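You operate a simulated robot arm through the tools that you are given. There is no shell and no other tool.

Carry out the task below with a simulated robot arm. There is one attempt and no reset: what you move stays moved.

Task
Lap the disc on the mat with fine paste, the one on the plate with coarse.
Fine: wood-handled brass pad for fine, grey lapping pad for coarse; both go back. Set down upright: wood-handled brass pad, grey lapping pad. What is to be rubbed or washed off counts as gone when no trace of it is left.
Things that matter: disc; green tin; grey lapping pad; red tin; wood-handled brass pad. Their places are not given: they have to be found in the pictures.

It is judged by the outcome, as a careful person would: the job done as asked, and still so three seconds after it is handed in. It fails if anything else is knocked over, pushed out of place, dropped, spilled or broken.

Robot
A 6-joint arm with a two-finger parallel gripper, fixed in place. Base frame: the origin is at the foot of the arm, x ahead of it, y to its left, z up; the work surface is at about z = 950. Lengths are in mm, angles in degrees, forces in N, time in s.
With the tool pointing down near the work surface it reaches from about 220 to 620 mm from the base axis. Its first joint turns from -66.0 to 66.0 degrees. Payload 2.7 kg.
Tool frame: the origin (TCP) lies between the finger pads and is the grasp point; the fingertips stand 23 mm ahead of it; z points along the fingers, y is the line along which they close. The gripper opens to 94 mm. The fingers are 38 mm wide and 10 mm thick; the gripper's body (54 by 96 mm) begins 39 mm behind the TCP.
Orientation is that of the tool frame in the base frame, as a unit quaternion [x, y, z, w]. With the fingers straight down and closing along the base's y, the tool's x points along the base's -x, its y along +y and its z along -z.

Tools
- The arm moves only by the tool jog_arm. Its argument "plan" is a list of rows, each a list of 3 entries, a list of its own where there are three numbers: the shift along the tool's x, y, z in mm, then the turn, a rotation vector about the tool's x, y, z in degrees, then the opening in per cent of the stroke, from 0 (shut) to 100 (fully open). In form: [[[x, y, z], [rx, ry, rz], grip], ...]. A call has 1 to 20 rows; each row shifts and turns the commanded pose from where the row before left it, along the tool's axes as they then stand. A row lasts 0.2 s, in which the tool goes at most 50 mm and 8.6 degrees; a call with a longer step from one row to the next is refused whole, and so is a gripper value outside its range. Where a pose cannot be reached the arm comes as near as it can. A force on the tool above 40 N (or 10 N above the force at the start of the call, whichever is more), or a blocked arm, ends the call early, and 0.2 s more pass. The fingers move at their own pace (about 45 mm/s each) and stop on an object; they squeeze with about 31 N. The grip force told is the motor's: it shows also when the fingers shut on nothing. Time passes only in rows, and 0.2 s behind the last, so rows that do not move let the fingers close. It gives the time, the measured TCP pose, the force on the tool (base axes), the opening and the grip force at its end, in the units of the frame above (readings bear some noise), with the torque about the TCP (base axes, N m) and any sound that the robot's microphone picked up.
- Cameras (640 x 400 px; columns grow to the right, rows downward): "scene" is fixed at [75.3, -433, 1403]; the picture's right is [0.78, -0.63, 0.00], its down [-0.36, -0.45, -0.82] and it looks along [0.51, 0.64, -0.58] (base axes); focal length 261 px, centre (320, 200). "wrist" rides on the gripper at [86, 16, -74] in the tool frame; the picture's right is [-0.18, 0.98, 0.00], its down [-0.58, -0.11, -0.81] and it looks along [-0.79, -0.15, 0.59] (tool axes); focal length 243 px, centre (320, 200).
- grab_frame(camera): a new picture of that camera. The clock stands still meanwhile.
- probe_pixels(camera, pixels): there is no depth. For up to 12 entries [column, row, z] of the newest picture of that camera ("zoom" is the newest enlarged one), the place [x, y] in the base frame at which the ray of that pixel passes the height z, good to about 3 mm. The clock stands still meanwhile.
- inspect(camera, box): a new picture of the part [left, top, right, bottom] of that camera's present view, enlarged. The clock stands still meanwhile.
- close_job(): hands the job in; it is judged then, once.

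Open the gripper and draw the arm clear of the work before you hand the job in, unless the task says otherwise.

The tools are called after "Request:" as name(argument=value, ...) on one line, values as JSON. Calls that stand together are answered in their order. jog_arm: Moves the arm, as the interface text tells. Its arguments: {"type":"object","properties":{"plan":{"type":"array"}},"required":["plan"]} The other tools are called the same way: grab_frame (camera) takes a picture; probe_pixels (camera, pixels) gives the place at which the rays of pixels pass given heights; inspect (camera, box) takes an enlarged picture of a part of a camera's view; close_job () hands the job in.

At the start:

```text
time_s: 0.0
tcp_pos: [314.5, 212.7, 1239.2]
orientation: [0.0, 1.0, 0.0, 0.0]
contact_force: [0.0, 0.6, 0.1]
torque: [-0.04, -0.02, -0.01]
gripper_width: 94.0
grasp_force: 0.0
```

scene: 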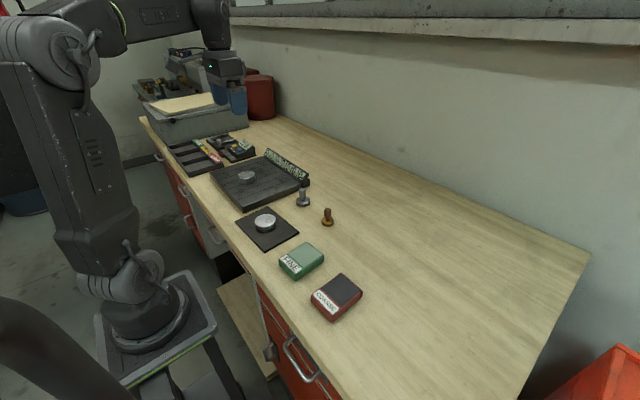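
wrist: 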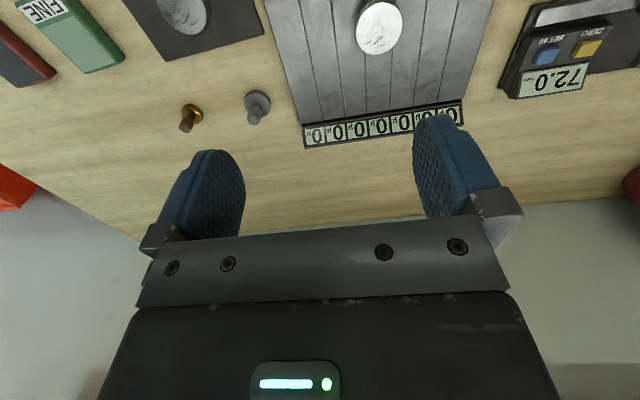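

The scene shows a disc on a dark mat at (265,222), a disc on a slotted plate at (247,175), a brass pad at (327,216), a grey pad at (303,198), a green tin FINE at (301,261) and a red tin COARSE at (336,297). I take enlarged views to see details.

Request:
inspect(camera="scene", box=[200, 140, 360, 240])

Request:
inspect(camera="scene", box=[250, 230, 410, 330])

Request:
inspect(camera="wrist", box=[0, 0, 320, 200])

Request:
inspect(camera="wrist", box=[240, 0, 560, 200])

```text
4.00 times, centred on (280, 190) of scene
```

zoom: 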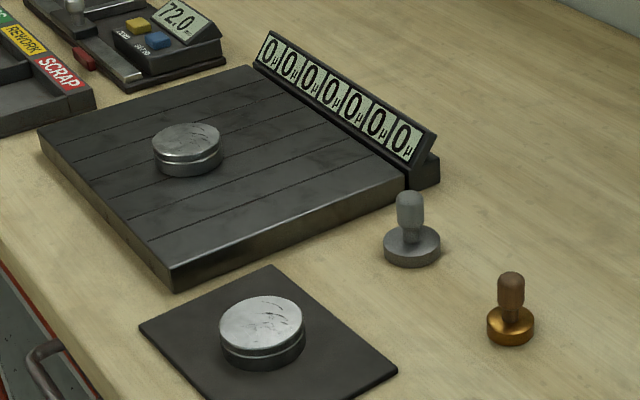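

```text
4.00 times, centred on (330, 280) of scene
```

zoom: 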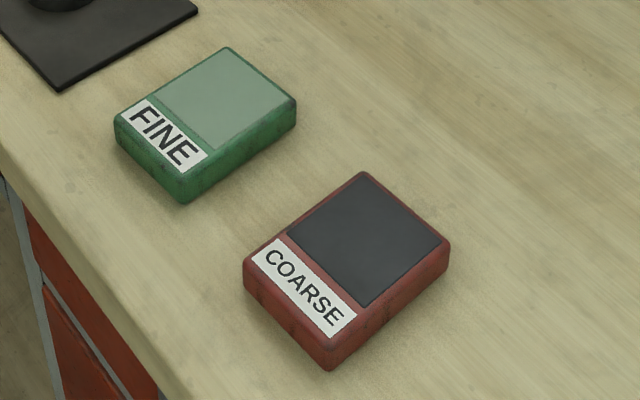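

```text
2.00 times, centred on (160, 100) of wrist
```

zoom: 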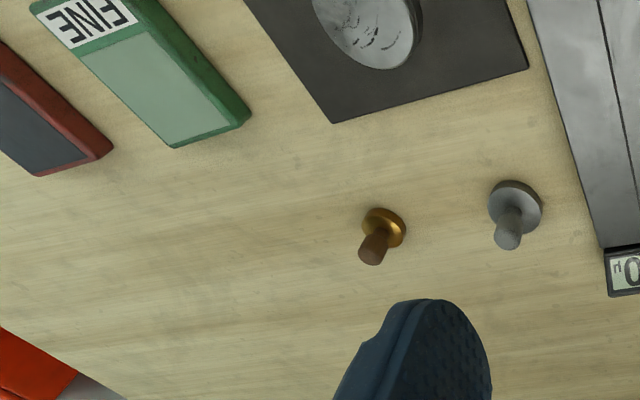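

```text
2.00 times, centred on (400, 100) of wrist
```

zoom: 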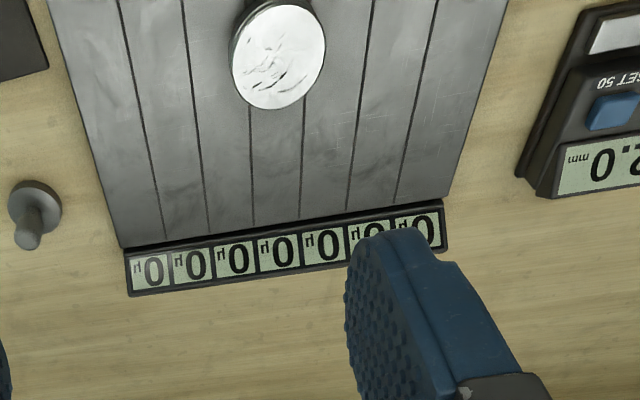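

I convert the zoom positions to scene pixels and probe table-height positions for pads, mat, plate, discs and tins.

Request:
probe_pixels(camera="scene", pixels=[[303, 203.5, 950], [303, 202, 955], [327.7, 223.5, 950], [327.7, 221, 955], [265.5, 220.8, 970], [265.5, 220.8, 960], [246.7, 175.7, 980], [246.7, 175.7, 990], [235, 222, 950], [267, 206.5, 950], [299.2, 232.5, 950], [244, 212, 950]])

Request:
probe_pixels(camera="wrist", pixels=[[258, 101, 950], [254, 116, 990], [193, 114, 950], [187, 125, 990], [380, 27, 990], [380, 27, 980], [302, 125, 950], [125, 58, 970], [87, 73, 970], [56, 73, 970], [18, 87, 970], [165, 61, 950]])

```text
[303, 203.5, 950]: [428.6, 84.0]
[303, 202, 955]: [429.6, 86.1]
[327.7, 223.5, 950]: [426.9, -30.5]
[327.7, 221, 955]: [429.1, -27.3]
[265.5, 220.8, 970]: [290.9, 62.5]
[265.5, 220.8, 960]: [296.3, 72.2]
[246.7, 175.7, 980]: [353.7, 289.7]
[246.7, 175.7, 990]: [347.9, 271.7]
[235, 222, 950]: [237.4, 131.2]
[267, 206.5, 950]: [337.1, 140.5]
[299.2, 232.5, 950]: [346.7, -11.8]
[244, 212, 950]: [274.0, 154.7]
```

```text
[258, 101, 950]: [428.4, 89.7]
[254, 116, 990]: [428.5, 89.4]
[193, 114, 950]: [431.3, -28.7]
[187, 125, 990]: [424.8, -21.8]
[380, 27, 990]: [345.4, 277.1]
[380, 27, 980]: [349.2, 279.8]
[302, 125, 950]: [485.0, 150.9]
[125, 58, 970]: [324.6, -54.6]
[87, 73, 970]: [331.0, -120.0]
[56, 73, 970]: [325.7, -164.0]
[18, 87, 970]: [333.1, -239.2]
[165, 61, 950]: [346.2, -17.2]
```

The pads lie near (429,87) grey and (428,-28) brass. I move the arm over to get a closer wrist view of the pads and tins, staying high (z≈1170).

Request:
jog_arm(plan=[[[0, -38, 17], [0, 0, 0], 100], [[0, -38, 17], [0, 0, 0], 100], [[0, -38, 17], [0, 0, 0], 100], [[0, -38, 17], [0, 0, 0], 100], [[0, 0, 0], [0, 0, 0], 100]])

Request:
grab_frame(camera="wrist")

```text
time_s: 1.2
tcp_pos: [314.4, 62.1, 1170.9]
orientation: [0.0, 1.0, -0.001, 0.0]
contact_force: [0.4, -0.1, -0.4]
torque: [0.02, 0.0, 0.01]
gripper_width: 94.0
grasp_force: 0.0
```

```text
taken
```

wrist: 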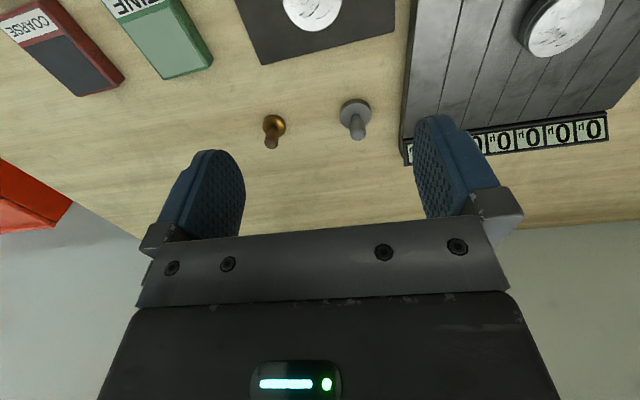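

I tilt the tool 24° about its y so that the upper part of the wrist picture looks straight down, giving a less height-sensitive view.

Request:
jog_arm(plan=[[[0, 0, -5], [0, 8, 0], 100], [[0, 0, -5], [0, 8, 0], 100], [[0, 0, -5], [0, 8, 0], 100], [[0, 0, 0], [0, 0, 0], 100]])

Request:
grab_frame(camera="wrist")

```text
time_s: 2.2
tcp_pos: [316.2, 60.1, 1186.3]
orientation: [0.0, 0.978, 0.0, -0.208]
contact_force: [0.8, 0.4, -0.4]
torque: [0.02, -0.02, 0.02]
gripper_width: 94.1
grasp_force: 0.1
```

```text
taken
```

wrist: 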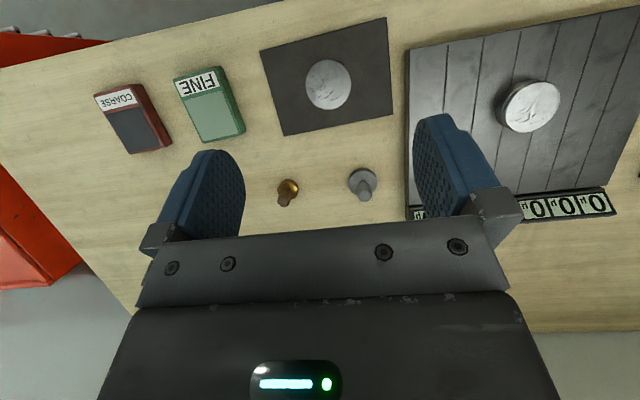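

Now a good overhead view: tins at (133,118),(210,103), mat disc (329,85), plate disc (530,106), pads (288,190),(363,184). I zoom in on these.

Request:
inspect(camera="wrist", box=[240, 20, 432, 140])

Request:
inspect(camera="wrist", box=[80, 50, 272, 170])

Request:
inspect(camera="wrist", box=[400, 20, 624, 160])

Request:
inspect(camera="wrist", box=[250, 150, 410, 250])

```text
3.33 times, centred on (336, 80) of wrist
```

zoom: 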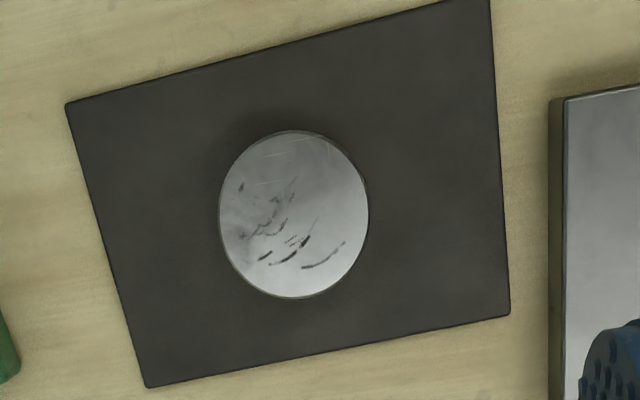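

```text
3.33 times, centred on (176, 110) of wrist
```

zoom: 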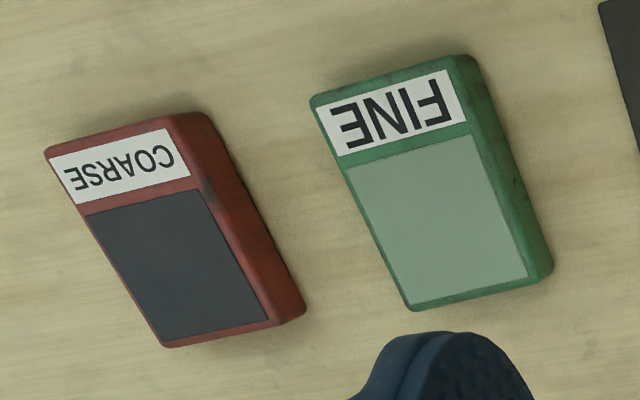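

```text
2.86 times, centred on (512, 90) of wrist
```

zoom: 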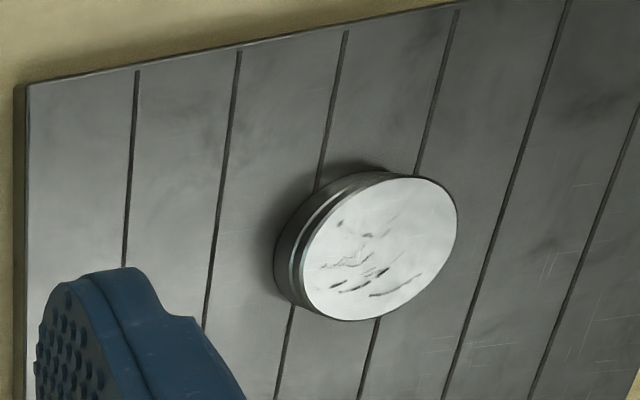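

```text
4.00 times, centred on (330, 200) of wrist
```

zoom: 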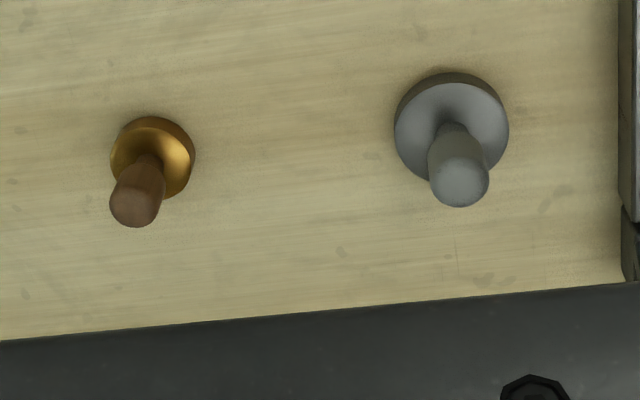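

I probe pad base rim edges and handle tops from this zoom, and other corners from the wrist picture.

Request:
probe_pixels(camera="zoom", pixels=[[395, 130, 958], [509, 130, 958], [452, 133, 958], [452, 73, 950], [459, 185, 990], [459, 185, 1000], [110, 158, 956], [195, 158, 956], [153, 160, 956], [152, 117, 950], [136, 205, 990], [136, 205, 1000]])

Request:
probe_pixels(camera="wrist", pixels=[[328.2, 84.2, 970], [305.7, 85, 970], [350.5, 84, 970], [328, 59, 970], [328, 109.2, 970], [260, 51, 952], [387, 18, 952], [392.8, 114.5, 952], [284, 136, 952]])

```text
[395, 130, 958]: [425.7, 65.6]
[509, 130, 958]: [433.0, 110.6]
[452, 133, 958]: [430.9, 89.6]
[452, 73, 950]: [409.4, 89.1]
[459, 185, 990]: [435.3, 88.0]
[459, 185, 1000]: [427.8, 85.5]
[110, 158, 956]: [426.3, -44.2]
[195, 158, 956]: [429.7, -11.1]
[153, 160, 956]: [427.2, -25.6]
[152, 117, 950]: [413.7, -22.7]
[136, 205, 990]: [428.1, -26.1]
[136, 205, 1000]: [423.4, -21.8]
```

```text
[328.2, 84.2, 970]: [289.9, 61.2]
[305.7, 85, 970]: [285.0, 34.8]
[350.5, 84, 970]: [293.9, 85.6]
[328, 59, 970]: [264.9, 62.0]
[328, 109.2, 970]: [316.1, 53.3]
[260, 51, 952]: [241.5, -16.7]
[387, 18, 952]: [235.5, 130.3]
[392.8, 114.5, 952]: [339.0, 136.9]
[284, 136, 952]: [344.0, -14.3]
```

I probe the tins' paste centres from both cameras at two heights to triangulate their top height, and the plate disc likewise.

Request:
probe_pixels(camera="wrist", pixels=[[212, 116.5, 970], [212, 116.5, 980], [134.5, 130, 970], [134.5, 130, 980], [183.5, 101, 972], [222.5, 90.5, 972], [238.4, 132.5, 972], [203.9, 142.1, 972], [106.4, 114.5, 972], [140.9, 107, 972], [160.4, 146, 972], [130.4, 152.6, 972]])

Request:
probe_pixels(camera="scene", pixels=[[304.7, 254.6, 970], [304.7, 254.6, 980], [341, 289.7, 970], [341, 289.7, 980], [287.5, 253.75, 972], [306.25, 242, 972], [323.75, 255, 972], [301.25, 267.5, 972], [322, 289.25, 972], [340.5, 273.25, 972], [360.75, 290, 972], [340.75, 306.25, 972]])

Request:
probe_pixels(camera="wrist", pixels=[[533.2, 107.3, 988], [533.2, 107.3, 980], [533.2, 107.3, 970], [409.8, 49.5, 968], [560, 23.5, 968], [440, 45, 968]])

Request:
probe_pixels(camera="scene", pixels=[[246.7, 175.7, 988], [246.7, 175.7, 984], [209.5, 174, 968], [243.5, 210, 968], [302, 185.5, 968], [263, 156.5, 968]])

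```text
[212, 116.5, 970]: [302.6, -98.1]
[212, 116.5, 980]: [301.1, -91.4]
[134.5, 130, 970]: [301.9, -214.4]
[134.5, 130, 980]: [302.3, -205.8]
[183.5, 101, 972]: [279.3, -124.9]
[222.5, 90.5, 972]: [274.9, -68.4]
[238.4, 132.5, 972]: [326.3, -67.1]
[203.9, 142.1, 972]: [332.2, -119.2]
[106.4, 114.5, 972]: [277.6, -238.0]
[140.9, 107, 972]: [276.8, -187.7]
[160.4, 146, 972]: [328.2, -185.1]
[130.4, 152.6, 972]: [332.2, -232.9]
```

```text
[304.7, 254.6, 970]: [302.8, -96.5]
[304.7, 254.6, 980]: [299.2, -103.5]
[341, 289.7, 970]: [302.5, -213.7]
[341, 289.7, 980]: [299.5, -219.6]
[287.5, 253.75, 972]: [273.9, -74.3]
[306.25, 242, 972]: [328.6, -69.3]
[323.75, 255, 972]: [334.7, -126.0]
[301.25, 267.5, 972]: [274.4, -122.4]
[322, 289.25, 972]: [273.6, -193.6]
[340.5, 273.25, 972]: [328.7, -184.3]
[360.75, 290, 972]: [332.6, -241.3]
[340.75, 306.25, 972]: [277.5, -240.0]
```

```text
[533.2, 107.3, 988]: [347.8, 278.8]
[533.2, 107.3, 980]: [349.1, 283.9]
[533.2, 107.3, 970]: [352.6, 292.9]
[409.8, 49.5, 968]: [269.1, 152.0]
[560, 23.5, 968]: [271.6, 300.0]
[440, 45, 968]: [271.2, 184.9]
```

```text
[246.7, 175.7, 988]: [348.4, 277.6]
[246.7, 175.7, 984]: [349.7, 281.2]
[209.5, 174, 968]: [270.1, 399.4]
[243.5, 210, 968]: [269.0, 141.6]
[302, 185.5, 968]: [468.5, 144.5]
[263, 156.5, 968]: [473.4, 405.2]
```

Tins' tops are near z=971 (fine centre (303,-97), coarse (303,-214)); plate disc centre (348,278) with top ≈988. I inspect the pads from the scene camera close up for their profile.

Request:
inspect(camera="scene", box=[283, 180, 347, 220])

Request:
inspect(camera="scene", box=[295, 192, 359, 232])

```text
10.00 times, centred on (315, 200) of scene
```

zoom: 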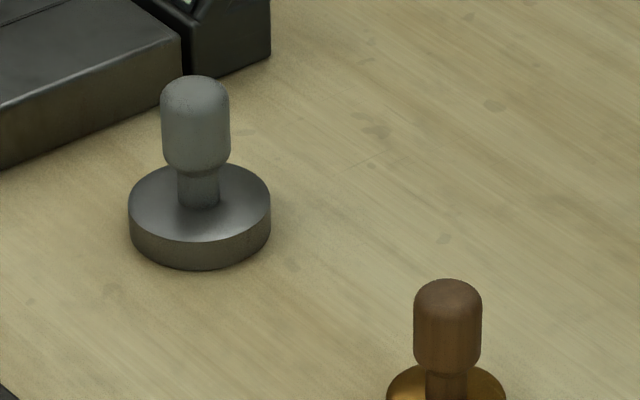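

```text
10.00 times, centred on (327, 212) of scene
```

zoom: 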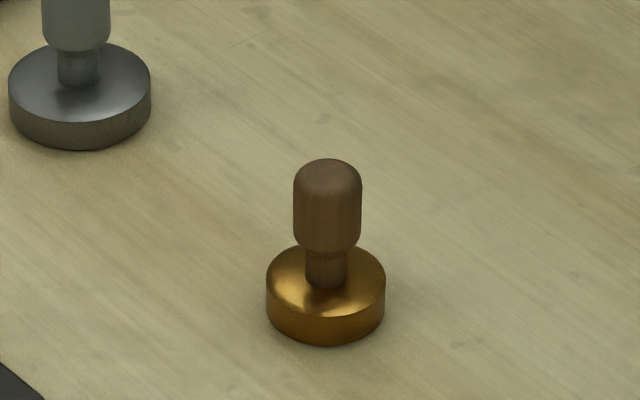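

Both pads are ≈47 mm tall with base ≈10 mm, neck, and barrel handle at ≈975–997. I untilt and move above the brass pad (428,-27) at z≈1090, gripper at 45%.

Request:
jog_arm(plan=[[[0, 0, 0], [0, -8, 0], 45], [[0, 0, 0], [0, -8, 0], 45], [[0, 0, 0], [0, -8, 0], 45], [[-28, -21.8, 24], [0, 0, 0], 45], [[-28, -21.8, 24], [0, 0, 0], 45], [[-28, -21.8, 24], [0, 0, 0], 45], [[-28, -21.8, 24], [0, 0, 0], 45], [[0, 0, 0], [0, 0, 0], 45]])

Request:
grab_frame(camera="wrist")

```text
time_s: 4.0
tcp_pos: [428.4, -26.8, 1090.4]
orientation: [0.0, 1.0, 0.0, -0.001]
contact_force: [-0.2, -0.1, -0.2]
torque: [0.0, 0.02, 0.03]
gripper_width: 42.5
grasp_force: 0.1
```

```text
taken
```

wrist: 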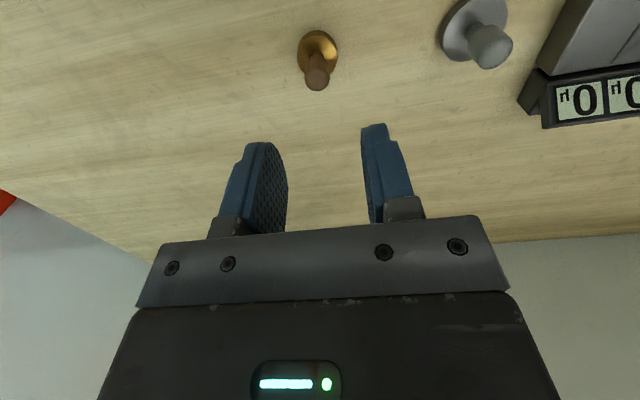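

The pad appears at column ≈318, close to the tool axis column 320. I zoom for accuracy.

Request:
inspect(camera="wrist", box=[280, 20, 360, 100])

Request:
inspect(camera="wrist", box=[270, 20, 366, 80])

```text
5.00 times, centred on (320, 60) of wrist
```

zoom: 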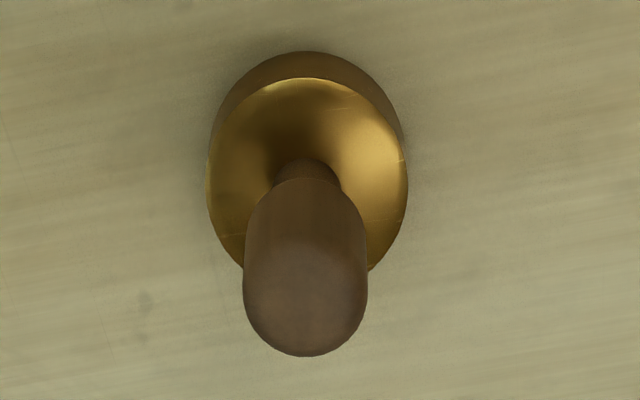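

```text
6.67 times, centred on (318, 50) of wrist
```

zoom: 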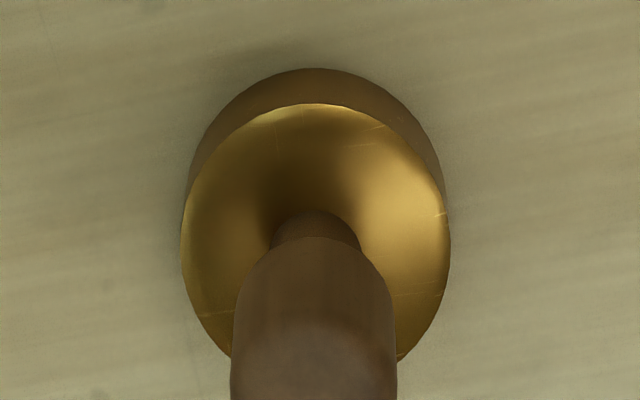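

I probe the base-rim edges and centre several times (zoom) to average down noise.

Request:
probe_pixels(camera="zoom", pixels=[[315.5, 243, 959], [315, 243, 959], [316, 243, 959], [315.5, 242, 959], [315.5, 244, 959], [181, 243, 959], [450, 243, 959], [312, 103, 959], [181, 244, 959], [450, 244, 959], [312, 104, 959], [312, 69, 950]])

```text
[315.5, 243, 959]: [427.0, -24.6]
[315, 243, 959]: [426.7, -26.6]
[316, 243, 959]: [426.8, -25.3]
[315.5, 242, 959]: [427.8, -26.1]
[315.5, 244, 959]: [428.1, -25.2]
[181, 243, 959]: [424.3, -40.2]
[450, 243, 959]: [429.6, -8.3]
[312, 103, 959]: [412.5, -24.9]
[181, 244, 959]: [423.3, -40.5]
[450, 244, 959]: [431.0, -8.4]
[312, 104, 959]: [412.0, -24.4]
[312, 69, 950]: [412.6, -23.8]
```

The estimates agree within ~3 mm; I descend to z≈1030 (fingertips ≈1007, above the handle top) and check the alignment directly between the fingers.

Request:
jog_arm(plan=[[[0, 0, 30], [0, 0, 0], 45], [[0, 0, 30], [0, 0, 0], 45], [[0, 0, 0], [0, 0, 0], 45]])

Request:
inspect(camera="wrist", box=[240, 80, 400, 180])

```text
time_s: 4.8
tcp_pos: [429.7, -24.2, 1028.5]
orientation: [0.0, 1.0, 0.001, 0.001]
contact_force: [0.3, 0.8, -0.4]
torque: [-0.02, 0.0, 0.03]
gripper_width: 42.2
grasp_force: 0.2
```

```text
4.00 times, centred on (320, 130) of wrist
```

zoom: 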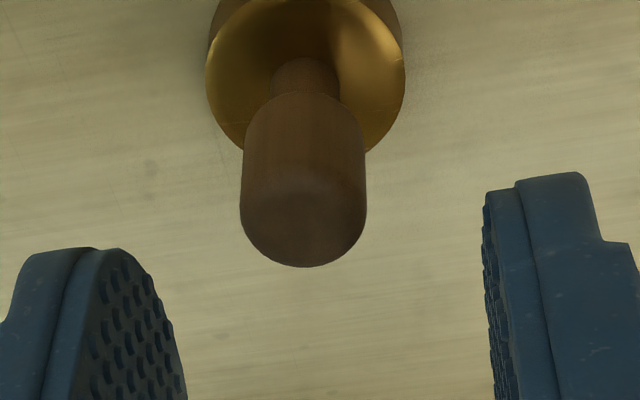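

The handle is centred at column ≈316, i.e. ~2.3 mm to the -y side. I correct by (-1 tool x, -2.4 y), descend to z≈986 in steps, then check before closing.

Request:
jog_arm(plan=[[[-1, -2.4, 0], [0, 0, 0], 45], [[0, 0, 15], [0, 0, 0], 45], [[0, 0, 15], [0, 0, 0], 45], [[0, 0, 10], [0, 0, 0], 45], [[0, 0, 4], [0, 0, 0], 45], [[0, 0, 0], [0, 0, 0], 45]])

Request:
grab_frame(camera="wrist")

Request:
inspect(camera="scene", box=[280, 170, 376, 230])

```text
time_s: 6.2
tcp_pos: [428.5, -28.4, 984.6]
orientation: [0.001, 1.0, 0.0, 0.0]
contact_force: [-0.4, 0.6, -0.7]
torque: [0.0, -0.01, 0.0]
gripper_width: 42.3
grasp_force: 0.1
```

```text
taken
```

wrist: 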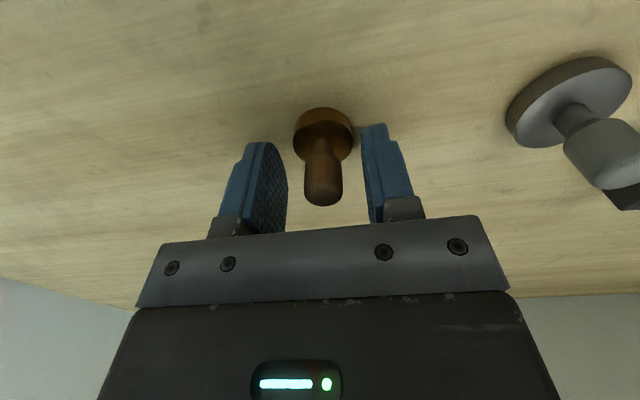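

```text
6.67 times, centred on (328, 200) of scene
```

zoom: 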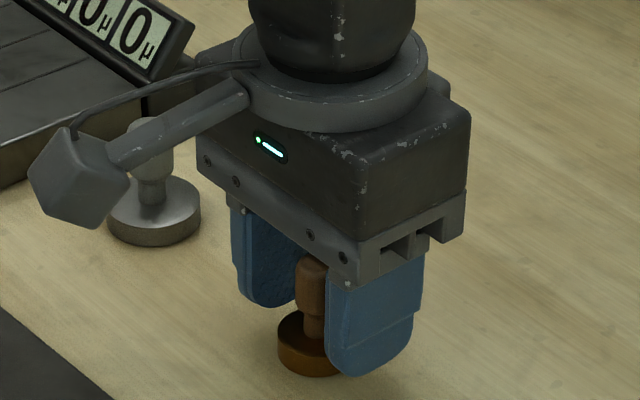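

The handle sits between the fingers at column ≈322. I close the gripper, holding position.

Request:
jog_arm(plan=[[[0, 0, 0], [0, 0, 0], 10], [[0, 0, 0], [0, 0, 0], 0], [[0, 0, 0], [0, 0, 0], 0], [[0, 0, 0], [0, 0, 0], 0], [[0, 0, 0], [0, 0, 0], 0]])

Request:
grab_frame(camera="wrist")

Request:
inspect(camera="scene", box=[280, 170, 376, 230])

```text
time_s: 7.4
tcp_pos: [430.3, -28.8, 986.3]
orientation: [0.0, 1.0, 0.0, 0.0]
contact_force: [-0.3, -0.3, 0.3]
torque: [0.02, 0.01, -0.05]
gripper_width: 17.0
grasp_force: 31.2
```

```text
taken
```

wrist: 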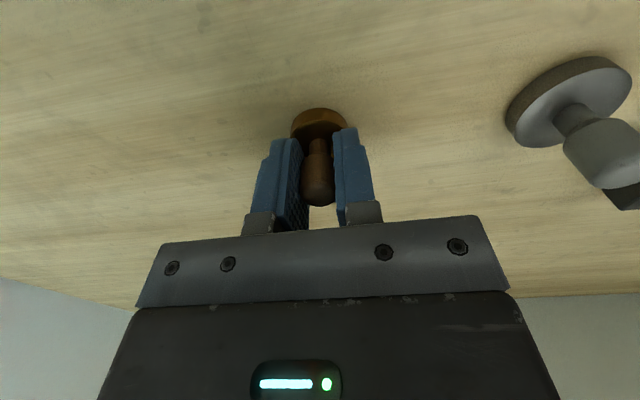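

```text
6.67 times, centred on (328, 200) of scene
```

zoom: 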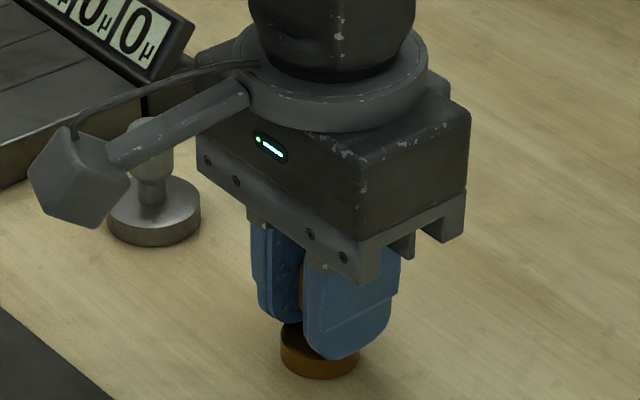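

Gripped (17 mm, 31 N). I lift to z≈1060 and carry the brass pad over the fine (green) tin centre (303,-97).

Request:
jog_arm(plan=[[[0, 0, -14], [0, 0, 0], 0], [[0, 0, -30], [0, 0, 0], 0], [[0, 0, -30], [0, 0, 0], 0], [[16, -8, 0], [0, 0, 0], 0], [[32, -17, 0], [0, 0, 0], 0], [[32, -17, 0], [0, 0, 0], 0], [[30, -17, 0], [0, 0, 0], 0], [[16.6, -9.1, 0], [0, 0, 0], 0], [[0, 0, 0], [0, 0, 0], 0]])

Request:
grab_frame(camera="wrist")

Request:
grab_frame(camera="scene")

```text
time_s: 9.4
tcp_pos: [302.1, -97.0, 1060.6]
orientation: [0.0, 1.0, 0.0, 0.0]
contact_force: [0.3, -0.2, -1.0]
torque: [0.03, 0.0, 0.02]
gripper_width: 17.2
grasp_force: 31.4
```

```text
taken
```

wrist: 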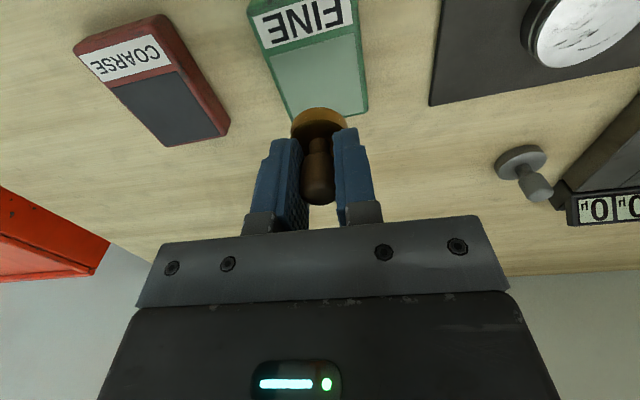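

```text
taken
```

scene: 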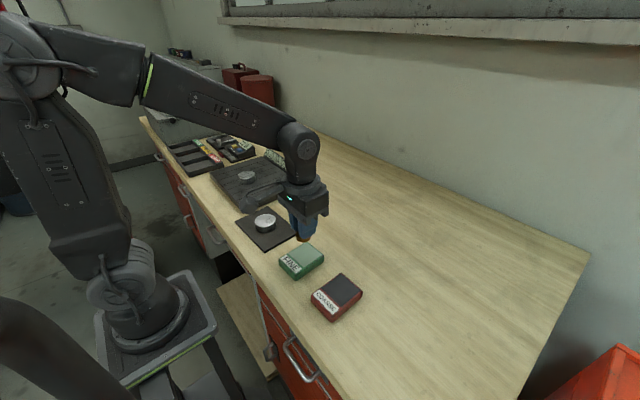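

The tin's paste centre projects at ≈(320,80), matching the tool axis at that height (expected ≈82). I descend towards the paste, stopping a few mm above it.

Request:
jog_arm(plan=[[[0, 0, 20], [0, 0, 0], 0], [[0, 0, 18], [0, 0, 0], 0], [[0, 0, 8], [0, 0, 0], 0], [[0, 0, 2], [0, 0, 0], 0], [[0, 0, 0], [0, 0, 0], 0]])

Request:
grab_frame(camera="wrist")

Request:
inspect(camera="scene", box=[256, 210, 352, 270])

```text
time_s: 10.6
tcp_pos: [303.9, -96.2, 1010.7]
orientation: [0.0, 1.0, 0.001, 0.0]
contact_force: [0.0, -0.6, -0.8]
torque: [-0.01, -0.01, 0.01]
gripper_width: 17.3
grasp_force: 31.2
```

```text
taken
```

wrist: 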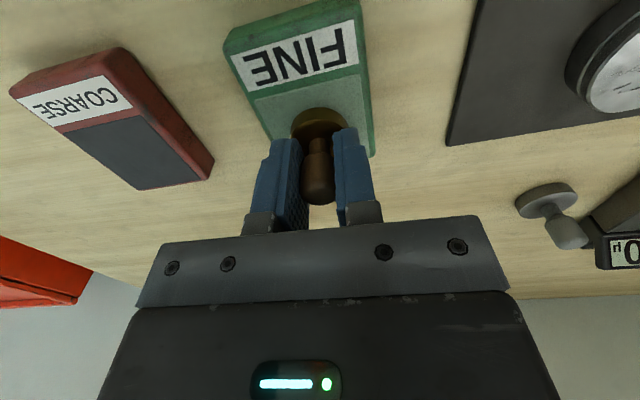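

```text
6.67 times, centred on (304, 240) of scene
```

zoom: 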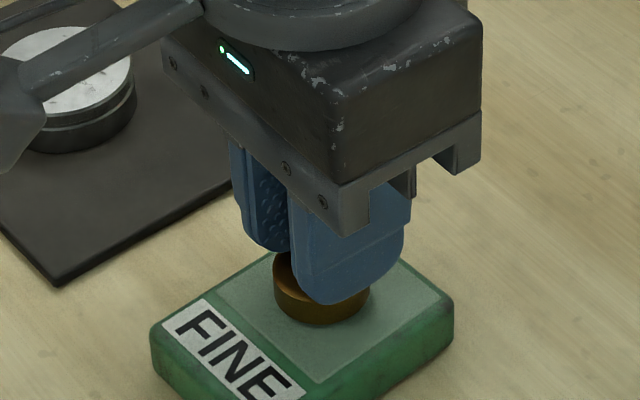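

The pad is just above the paste, centred. I lower 1 mm per row for 3 mm and read the force.

Request:
jog_arm(plan=[[[0, 0, 1], [0, 0, 0], 0], [[0, 0, 1], [0, 0, 0], 0], [[0, 0, 1], [0, 0, 0], 0], [[0, 0, 0], [0, 0, 0], 0]])

```text
time_s: 11.6
tcp_pos: [304.5, -96.0, 1008.6]
orientation: [0.0, 1.0, -0.001, 0.001]
contact_force: [-2.3, 1.2, 5.6]
torque: [0.05, 0.05, 0.02]
gripper_width: 17.3
grasp_force: 30.8
```

Contact (≈5.6 N). I press a little more (0.5 mm), hold briefly, then lift and check the pad's face for paste.

Request:
jog_arm(plan=[[[0, 0, 0.7], [0, 0, 0], 0], [[0, 0, 0], [0, 0, 0], 0], [[0, 0, 0], [0, 0, 0], 0]])

Request:
inspect(camera="scene", box=[256, 210, 352, 270])

```text
time_s: 12.4
tcp_pos: [304.8, -96.7, 1007.8]
orientation: [0.0, 1.0, 0.0, 0.002]
contact_force: [-2.4, 5.5, 20.5]
torque: [0.11, 0.14, 0.03]
gripper_width: 17.5
grasp_force: 31.2
```

```text
6.67 times, centred on (304, 240) of scene
```

zoom: 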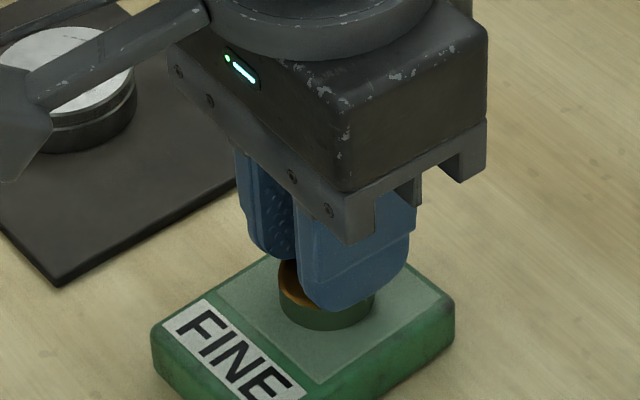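

The pad rim is now green – paste taken. I lift back to z≈1060 and look at it.

Request:
jog_arm(plan=[[[0, 0, -2], [0, 0, 0], 0], [[0, 0, -10], [0, 0, 0], 0], [[0, 0, -20], [0, 0, 0], 0], [[0, 0, -19.7], [0, 0, 0], 0], [[0, 0, 0], [0, 0, 0], 0]])

Request:
inspect(camera="scene", box=[256, 200, 352, 260])

Request:
inspect(camera="scene", box=[225, 195, 305, 245])

Request:
grab_frame(camera="wrist")

```text
time_s: 13.6
tcp_pos: [304.5, -97.7, 1058.2]
orientation: [0.0, 1.0, 0.0, 0.0]
contact_force: [-0.7, 0.4, -1.9]
torque: [0.0, -0.03, 0.0]
gripper_width: 17.2
grasp_force: 31.3
```

```text
6.67 times, centred on (304, 230) of scene
```

zoom: 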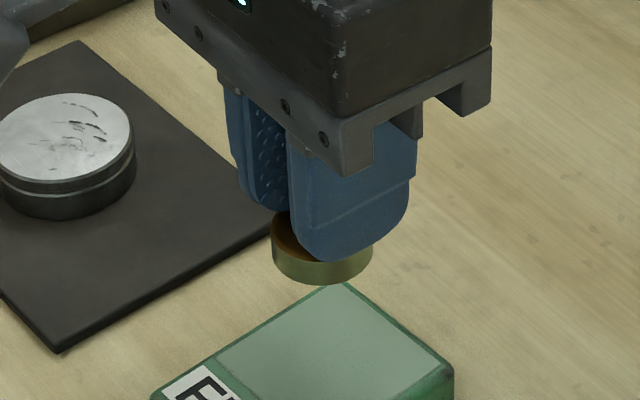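

```text
8.00 times, centred on (265, 220) of scene
```

zoom: 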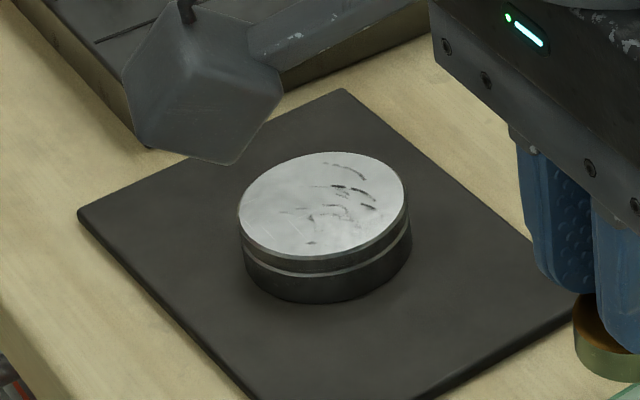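

```text
taken
```

wrist: 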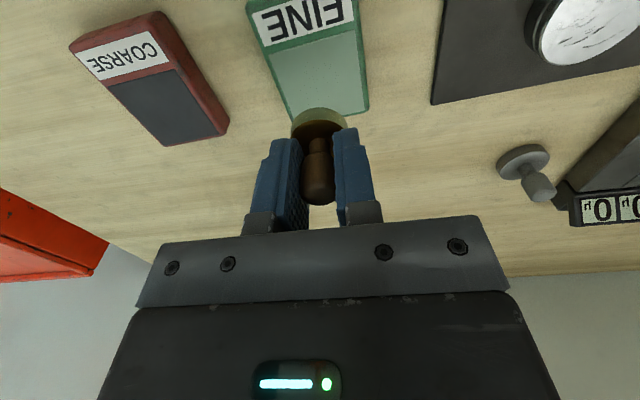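

The pad carries the paste and the tin has not moved. I carry the pad to above the mat disc at (290,61), z≈1040, and look.

Request:
jog_arm(plan=[[[2, 20, 0], [0, 0, 0], 0], [[3, 40, 0], [0, 0, 0], 0], [[3, 40, 0], [0, 0, 0], 0], [[3, 38, 0], [0, 0, 0], 0], [[2, 20, 0], [0, 0, 0], 0], [[0, 0, 20], [0, 0, 0], 0], [[0, 0, 0], [0, 0, 0], 0]])

Request:
grab_frame(camera="wrist")

Request:
inspect(camera="scene", box=[217, 180, 313, 240])

```text
time_s: 15.2
tcp_pos: [289.5, 61.9, 1038.5]
orientation: [0.0, 1.0, 0.0, 0.0]
contact_force: [-0.2, -0.3, -1.7]
torque: [0.02, 0.0, 0.01]
gripper_width: 17.4
grasp_force: 30.7
```

```text
taken
```

wrist: 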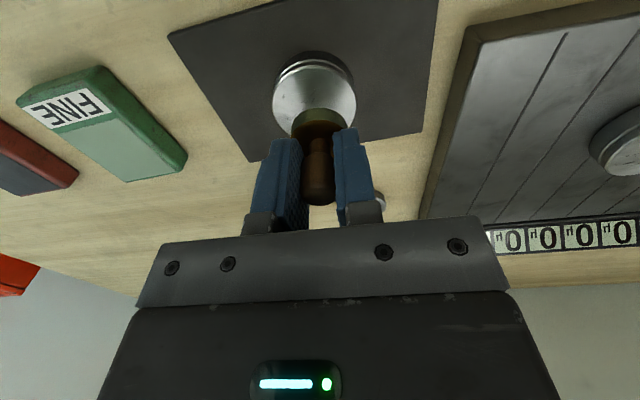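

```text
6.67 times, centred on (265, 210) of scene
```

zoom: 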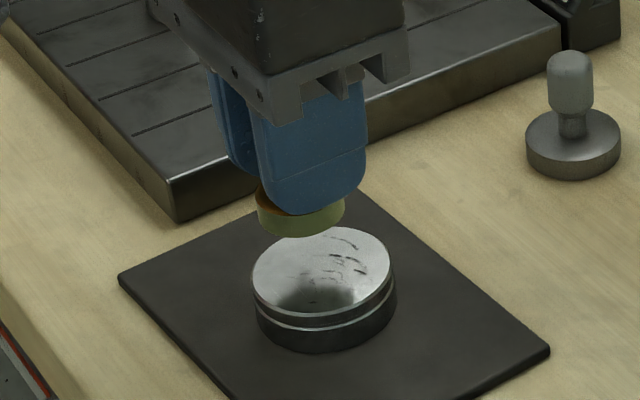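

The disc spans columns 273–356, centre ≈314.5, so it is ~3 mm to the -y side of the tool axis. I zoom to refine.

Request:
inspect(camera="wrist", box=[256, 40, 384, 120])

```text
5.00 times, centred on (320, 80) of wrist
```

zoom: 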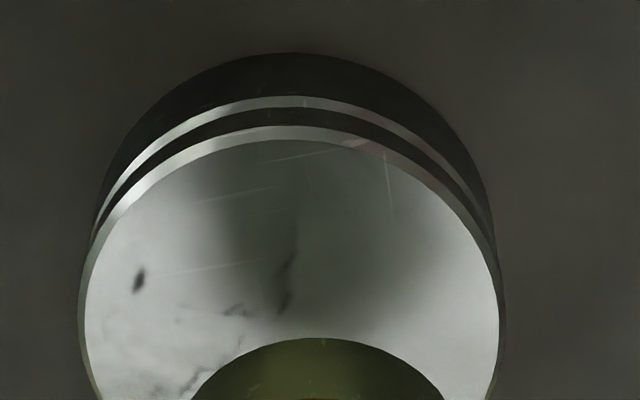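

The disc centre seems ~3.5 mm toward -y and possibly a few mm +x. I shift y by -3, lower to z≈1016, and look again to compare pad and disc outlines.

Request:
jog_arm(plan=[[[0, -3, 0], [0, 0, 0], 0], [[0, 0, 14], [0, 0, 0], 0], [[0, 0, 10], [0, 0, 0], 0], [[0, 0, 0], [0, 0, 0], 0]])

Request:
inspect(camera="wrist", box=[256, 60, 384, 140])

Request:
inspect(camera="scene", box=[233, 190, 297, 230])

```text
time_s: 16.2
tcp_pos: [288.9, 59.8, 1014.1]
orientation: [0.0, 1.0, 0.0, 0.0]
contact_force: [0.0, 0.1, -0.7]
torque: [0.0, 0.0, 0.02]
gripper_width: 17.2
grasp_force: 30.2
```

```text
5.00 times, centred on (320, 100) of wrist
```

zoom: 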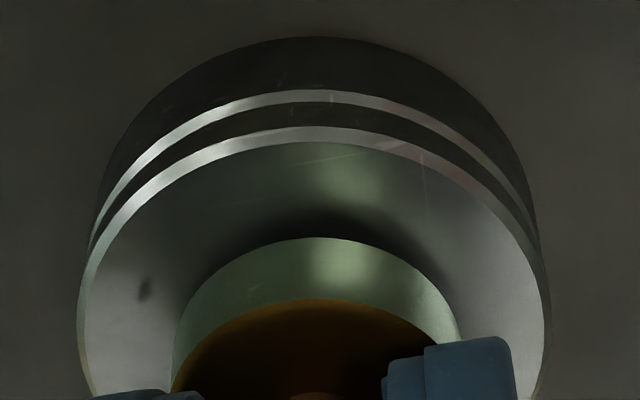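

```text
10.00 times, centred on (265, 210) of scene
```

zoom: 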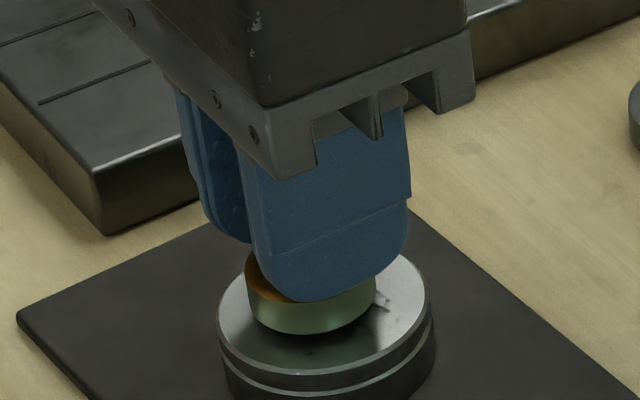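

Pad and disc are aligned in y (columns 319.4 vs 318.8); near-edge rows suggest the disc centre is ~3.5 mm further in +x. I shift, and lower in small steps to find contact.

Request:
jog_arm(plan=[[[-3.5, 0.3, 0], [0, 0, 0], 0], [[0, 0, 3], [0, 0, 0], 0], [[0, 0, 1], [0, 0, 0], 0], [[0, 0, 1], [0, 0, 0], 0], [[0, 0, 0], [0, 0, 0], 0]])

Request:
inspect(camera="scene", box=[233, 190, 297, 230])

Request:
inspect(camera="wrist", box=[256, 60, 384, 140])

```text
time_s: 17.4
tcp_pos: [295.2, 59.4, 1011.3]
orientation: [-0.001, 1.0, 0.002, 0.003]
contact_force: [-2.7, 1.8, 25.4]
torque: [0.01, 0.12, 0.01]
gripper_width: 17.0
grasp_force: 31.1
```

```text
10.00 times, centred on (265, 210) of scene
```

zoom: 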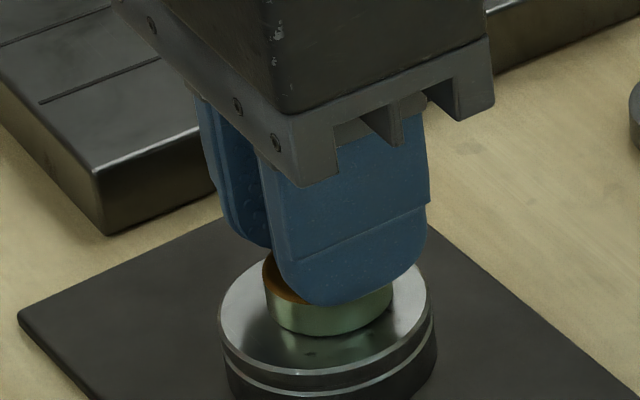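

```text
5.00 times, centred on (320, 100) of wrist
```

zoom: 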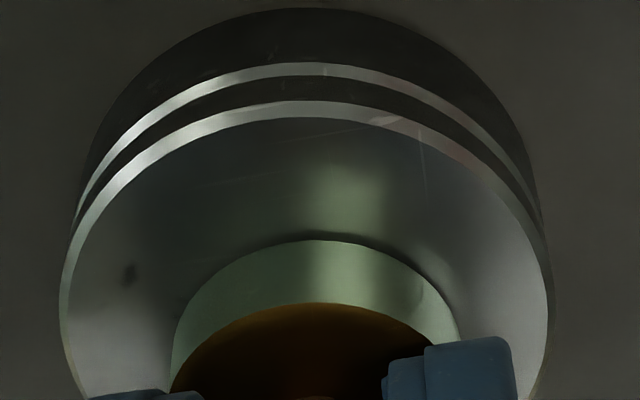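

Contact at ≈25 N, with disc top ≈976. Now the disc centre is estimated near (290.3,56.7), so I ease off slightly, shift to centre, and do a small trial circle, then check the disc has not shifted.

Request:
jog_arm(plan=[[[0, 0, -0.6], [0, 0, 0], 0], [[3.2, -1.6, 0], [0, 0, 0], 0], [[4, 0, 0], [0, 0, 0], 0], [[-4, 4, 0], [0, 0, 0], 0], [[-4, -4, 0], [0, 0, 0], 0], [[4, -4, 0], [0, 0, 0], 0], [[0, 4, 0], [0, 0, 0], 0], [[0, 0, 0], [0, 0, 0], 0]])

Request:
inspect(camera="scene", box=[233, 190, 297, 230])

Request:
inspect(camera="wrist", box=[256, 60, 384, 140])

```text
time_s: 19.2
tcp_pos: [291.6, 56.3, 1011.3]
orientation: [0.0, 1.0, 0.001, 0.001]
contact_force: [-0.3, -7.0, 17.3]
torque: [-0.24, -0.08, 0.0]
gripper_width: 17.2
grasp_force: 31.2
```

```text
10.00 times, centred on (265, 210) of scene
```

zoom: 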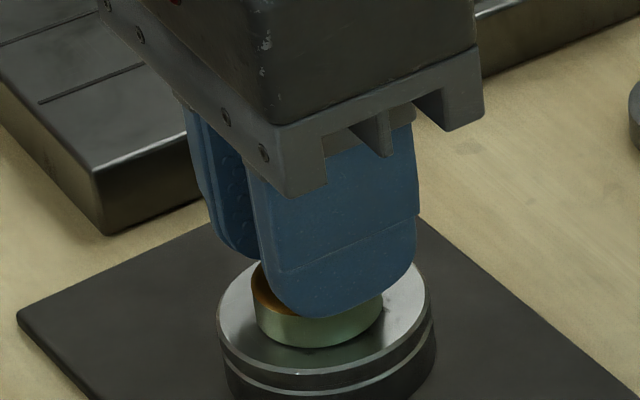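

```text
5.00 times, centred on (320, 100) of wrist
```

zoom: 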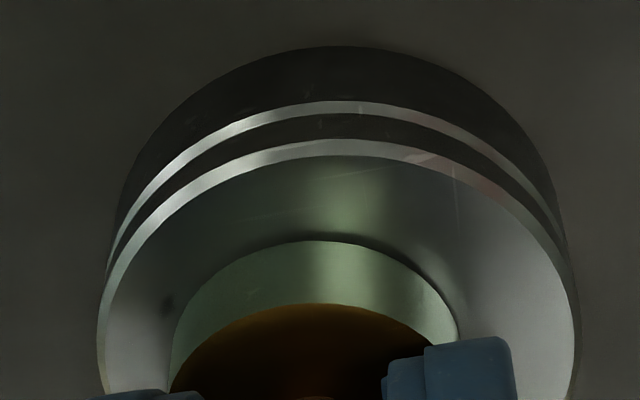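

The disc has not visibly moved; lateral friction ≈7 N at 17 N normal. I lap a circle of radius 7 mm around the refined centre and check.

Request:
jog_arm(plan=[[[-0.5, 1.5, 0], [0, 0, 0], 0], [[3.5, 0, 0], [0, 0, 0], 0], [[3.5, 0, 0], [0, 0, 0], 0], [[-1.34, 4.11, 0], [0, 0, 0], 0], [[-3.5, 2.55, 0], [0, 0, 0], 0], [[-4.32, 0, 0], [0, 0, 0], 0], [[-3.5, -2.55, 0], [0, 0, 0], 0], [[-1.34, -4.11, 0], [0, 0, 0], 0], [[1.34, -4.11, 0], [0, 0, 0], 0], [[3.5, -2.55, 0], [0, 0, 0], 0], [[4.32, 0, 0], [0, 0, 0], 0], [[3.5, 2.55, 0], [0, 0, 0], 0], [[1.34, 4.11, 0], [0, 0, 0], 0], [[0, 0, 0], [0, 0, 0], 0]])

Request:
inspect(camera="scene", box=[233, 190, 297, 230])

Request:
inspect(camera="wrist", box=[256, 60, 384, 140])

```text
time_s: 22.2
tcp_pos: [283.3, 58.0, 1010.7]
orientation: [0.0, 1.0, -0.001, 0.001]
contact_force: [1.3, -7.8, 22.3]
torque: [-0.28, -0.17, -0.03]
gripper_width: 17.0
grasp_force: 31.1
```

```text
10.00 times, centred on (265, 210) of scene
```

zoom: 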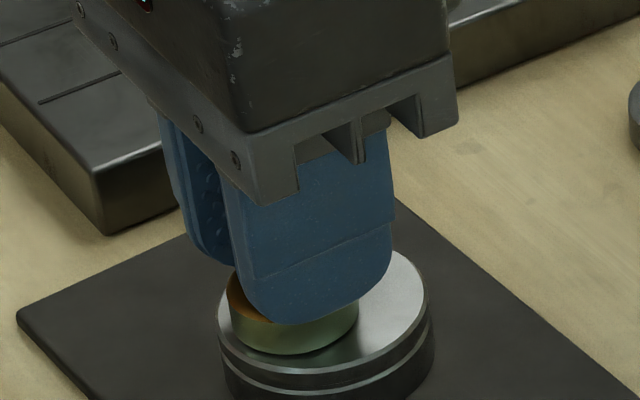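

```text
5.00 times, centred on (320, 100) of wrist
```

zoom: 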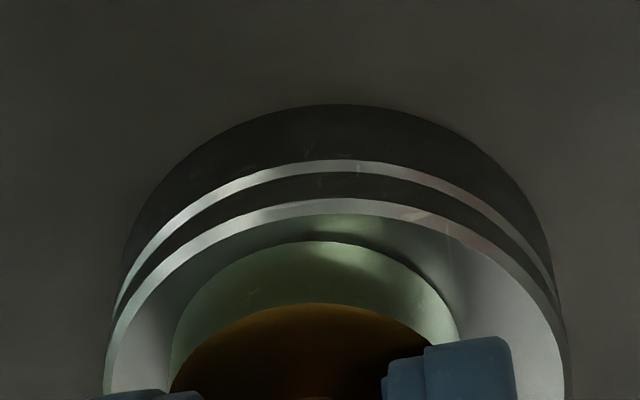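

No scratches are visible on the exposed part and the disc has stayed put. I go out to radius 13 mm to cover the rim.

Request:
jog_arm(plan=[[[3, 0.3, 0], [0, 0, 0], 0], [[3, 0.3, 0], [0, 0, 0], 0], [[-0.99, 4.97, 0], [0, 0, 0], 0], [[-2.82, 4.22, 0], [0, 0, 0], 0], [[-4.22, 2.82, 0], [0, 0, 0], 0], [[-4.97, 0.99, 0], [0, 0, 0], 0], [[-4.97, -0.99, 0], [0, 0, 0], 0], [[-4.22, -2.82, 0], [0, 0, 0], 0], [[-2.82, -4.22, 0], [0, 0, 0], 0], [[-0.99, -4.97, 0], [0, 0, 0], 0], [[0.99, -4.97, 0], [0, 0, 0], 0], [[2.82, -4.22, 0], [0, 0, 0], 0], [[4.22, -2.82, 0], [0, 0, 0], 0], [[4.97, -0.99, 0], [0, 0, 0], 0], [[4.97, 0.99, 0], [0, 0, 0], 0], [[4.22, 2.82, 0], [0, 0, 0], 0], [[2.82, 4.22, 0], [0, 0, 0], 0], [[0.99, 4.97, 0], [0, 0, 0], 0], [[0, 0, 0], [0, 0, 0], 0]])

Request:
inspect(camera="scene", box=[233, 190, 297, 230])

Request:
grab_frame(camera="wrist")

```text
time_s: 26.2
tcp_pos: [278.6, 59.3, 1011.7]
orientation: [0.0, 1.0, 0.001, 0.001]
contact_force: [0.5, -5.9, 18.4]
torque: [-0.17, -0.13, -0.04]
gripper_width: 17.6
grasp_force: 31.0
```

```text
10.00 times, centred on (265, 210) of scene
```

zoom: 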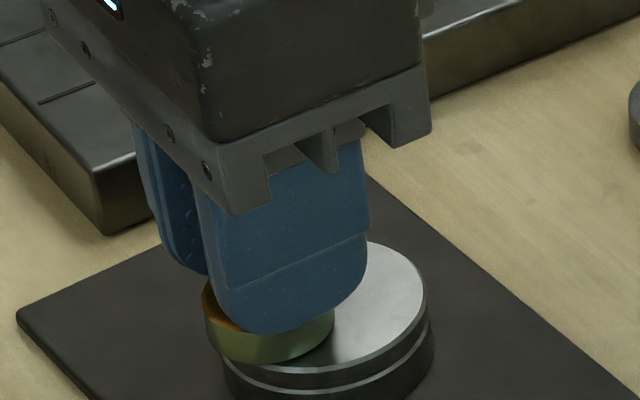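

```text
taken
```

wrist: 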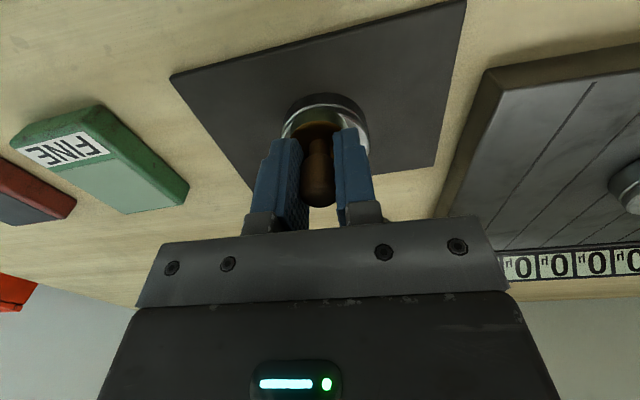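

I sweep back across the centre, lift, and move aside to inspect the disc face.

Request:
jog_arm(plan=[[[-4.5, 0, 0], [0, 0, 0], 0], [[-4.5, 0, 0], [0, 0, 0], 0], [[-4, 0, 0], [0, 0, 0], 0], [[0, 0, -3], [0, 0, 0], 0], [[0, 0, -16], [0, 0, 0], 0], [[0, 0, -30], [0, 0, 0], 0], [[0, 0, -30], [0, 0, 0], 0], [[0, 40, 0], [0, 0, 0], 0], [[0, 30, 0], [0, 0, 0], 0], [[0, 0, 0], [0, 0, 0], 0]])

Request:
inspect(camera="scene", box=[233, 200, 297, 240])

Request:
grab_frame(camera="wrist")

```text
time_s: 28.4
tcp_pos: [290.9, 131.1, 1089.3]
orientation: [0.001, 1.0, 0.0, 0.0]
contact_force: [0.0, 0.1, -1.8]
torque: [-0.05, -0.02, 0.0]
gripper_width: 17.3
grasp_force: 31.0
```

```text
10.00 times, centred on (265, 220) of scene
```

zoom: 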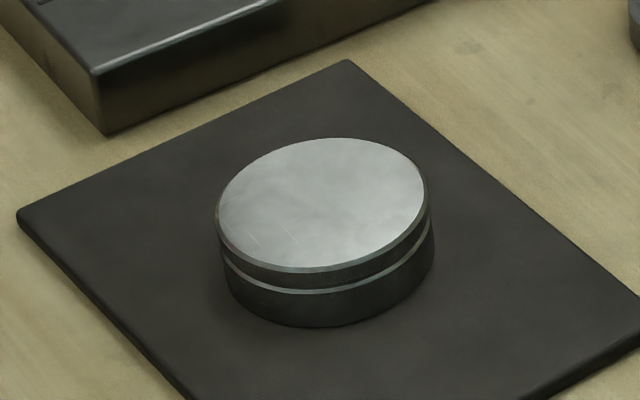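

```text
taken
```

wrist: 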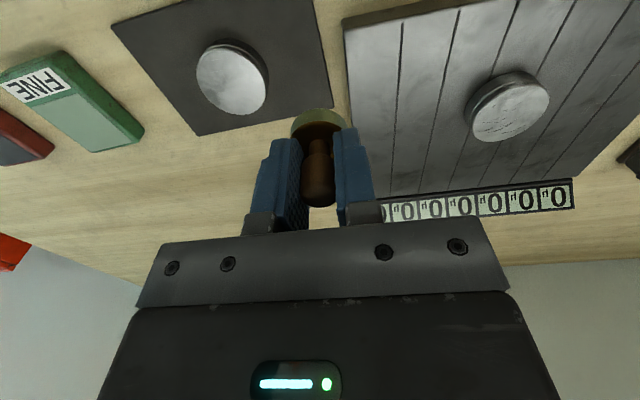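

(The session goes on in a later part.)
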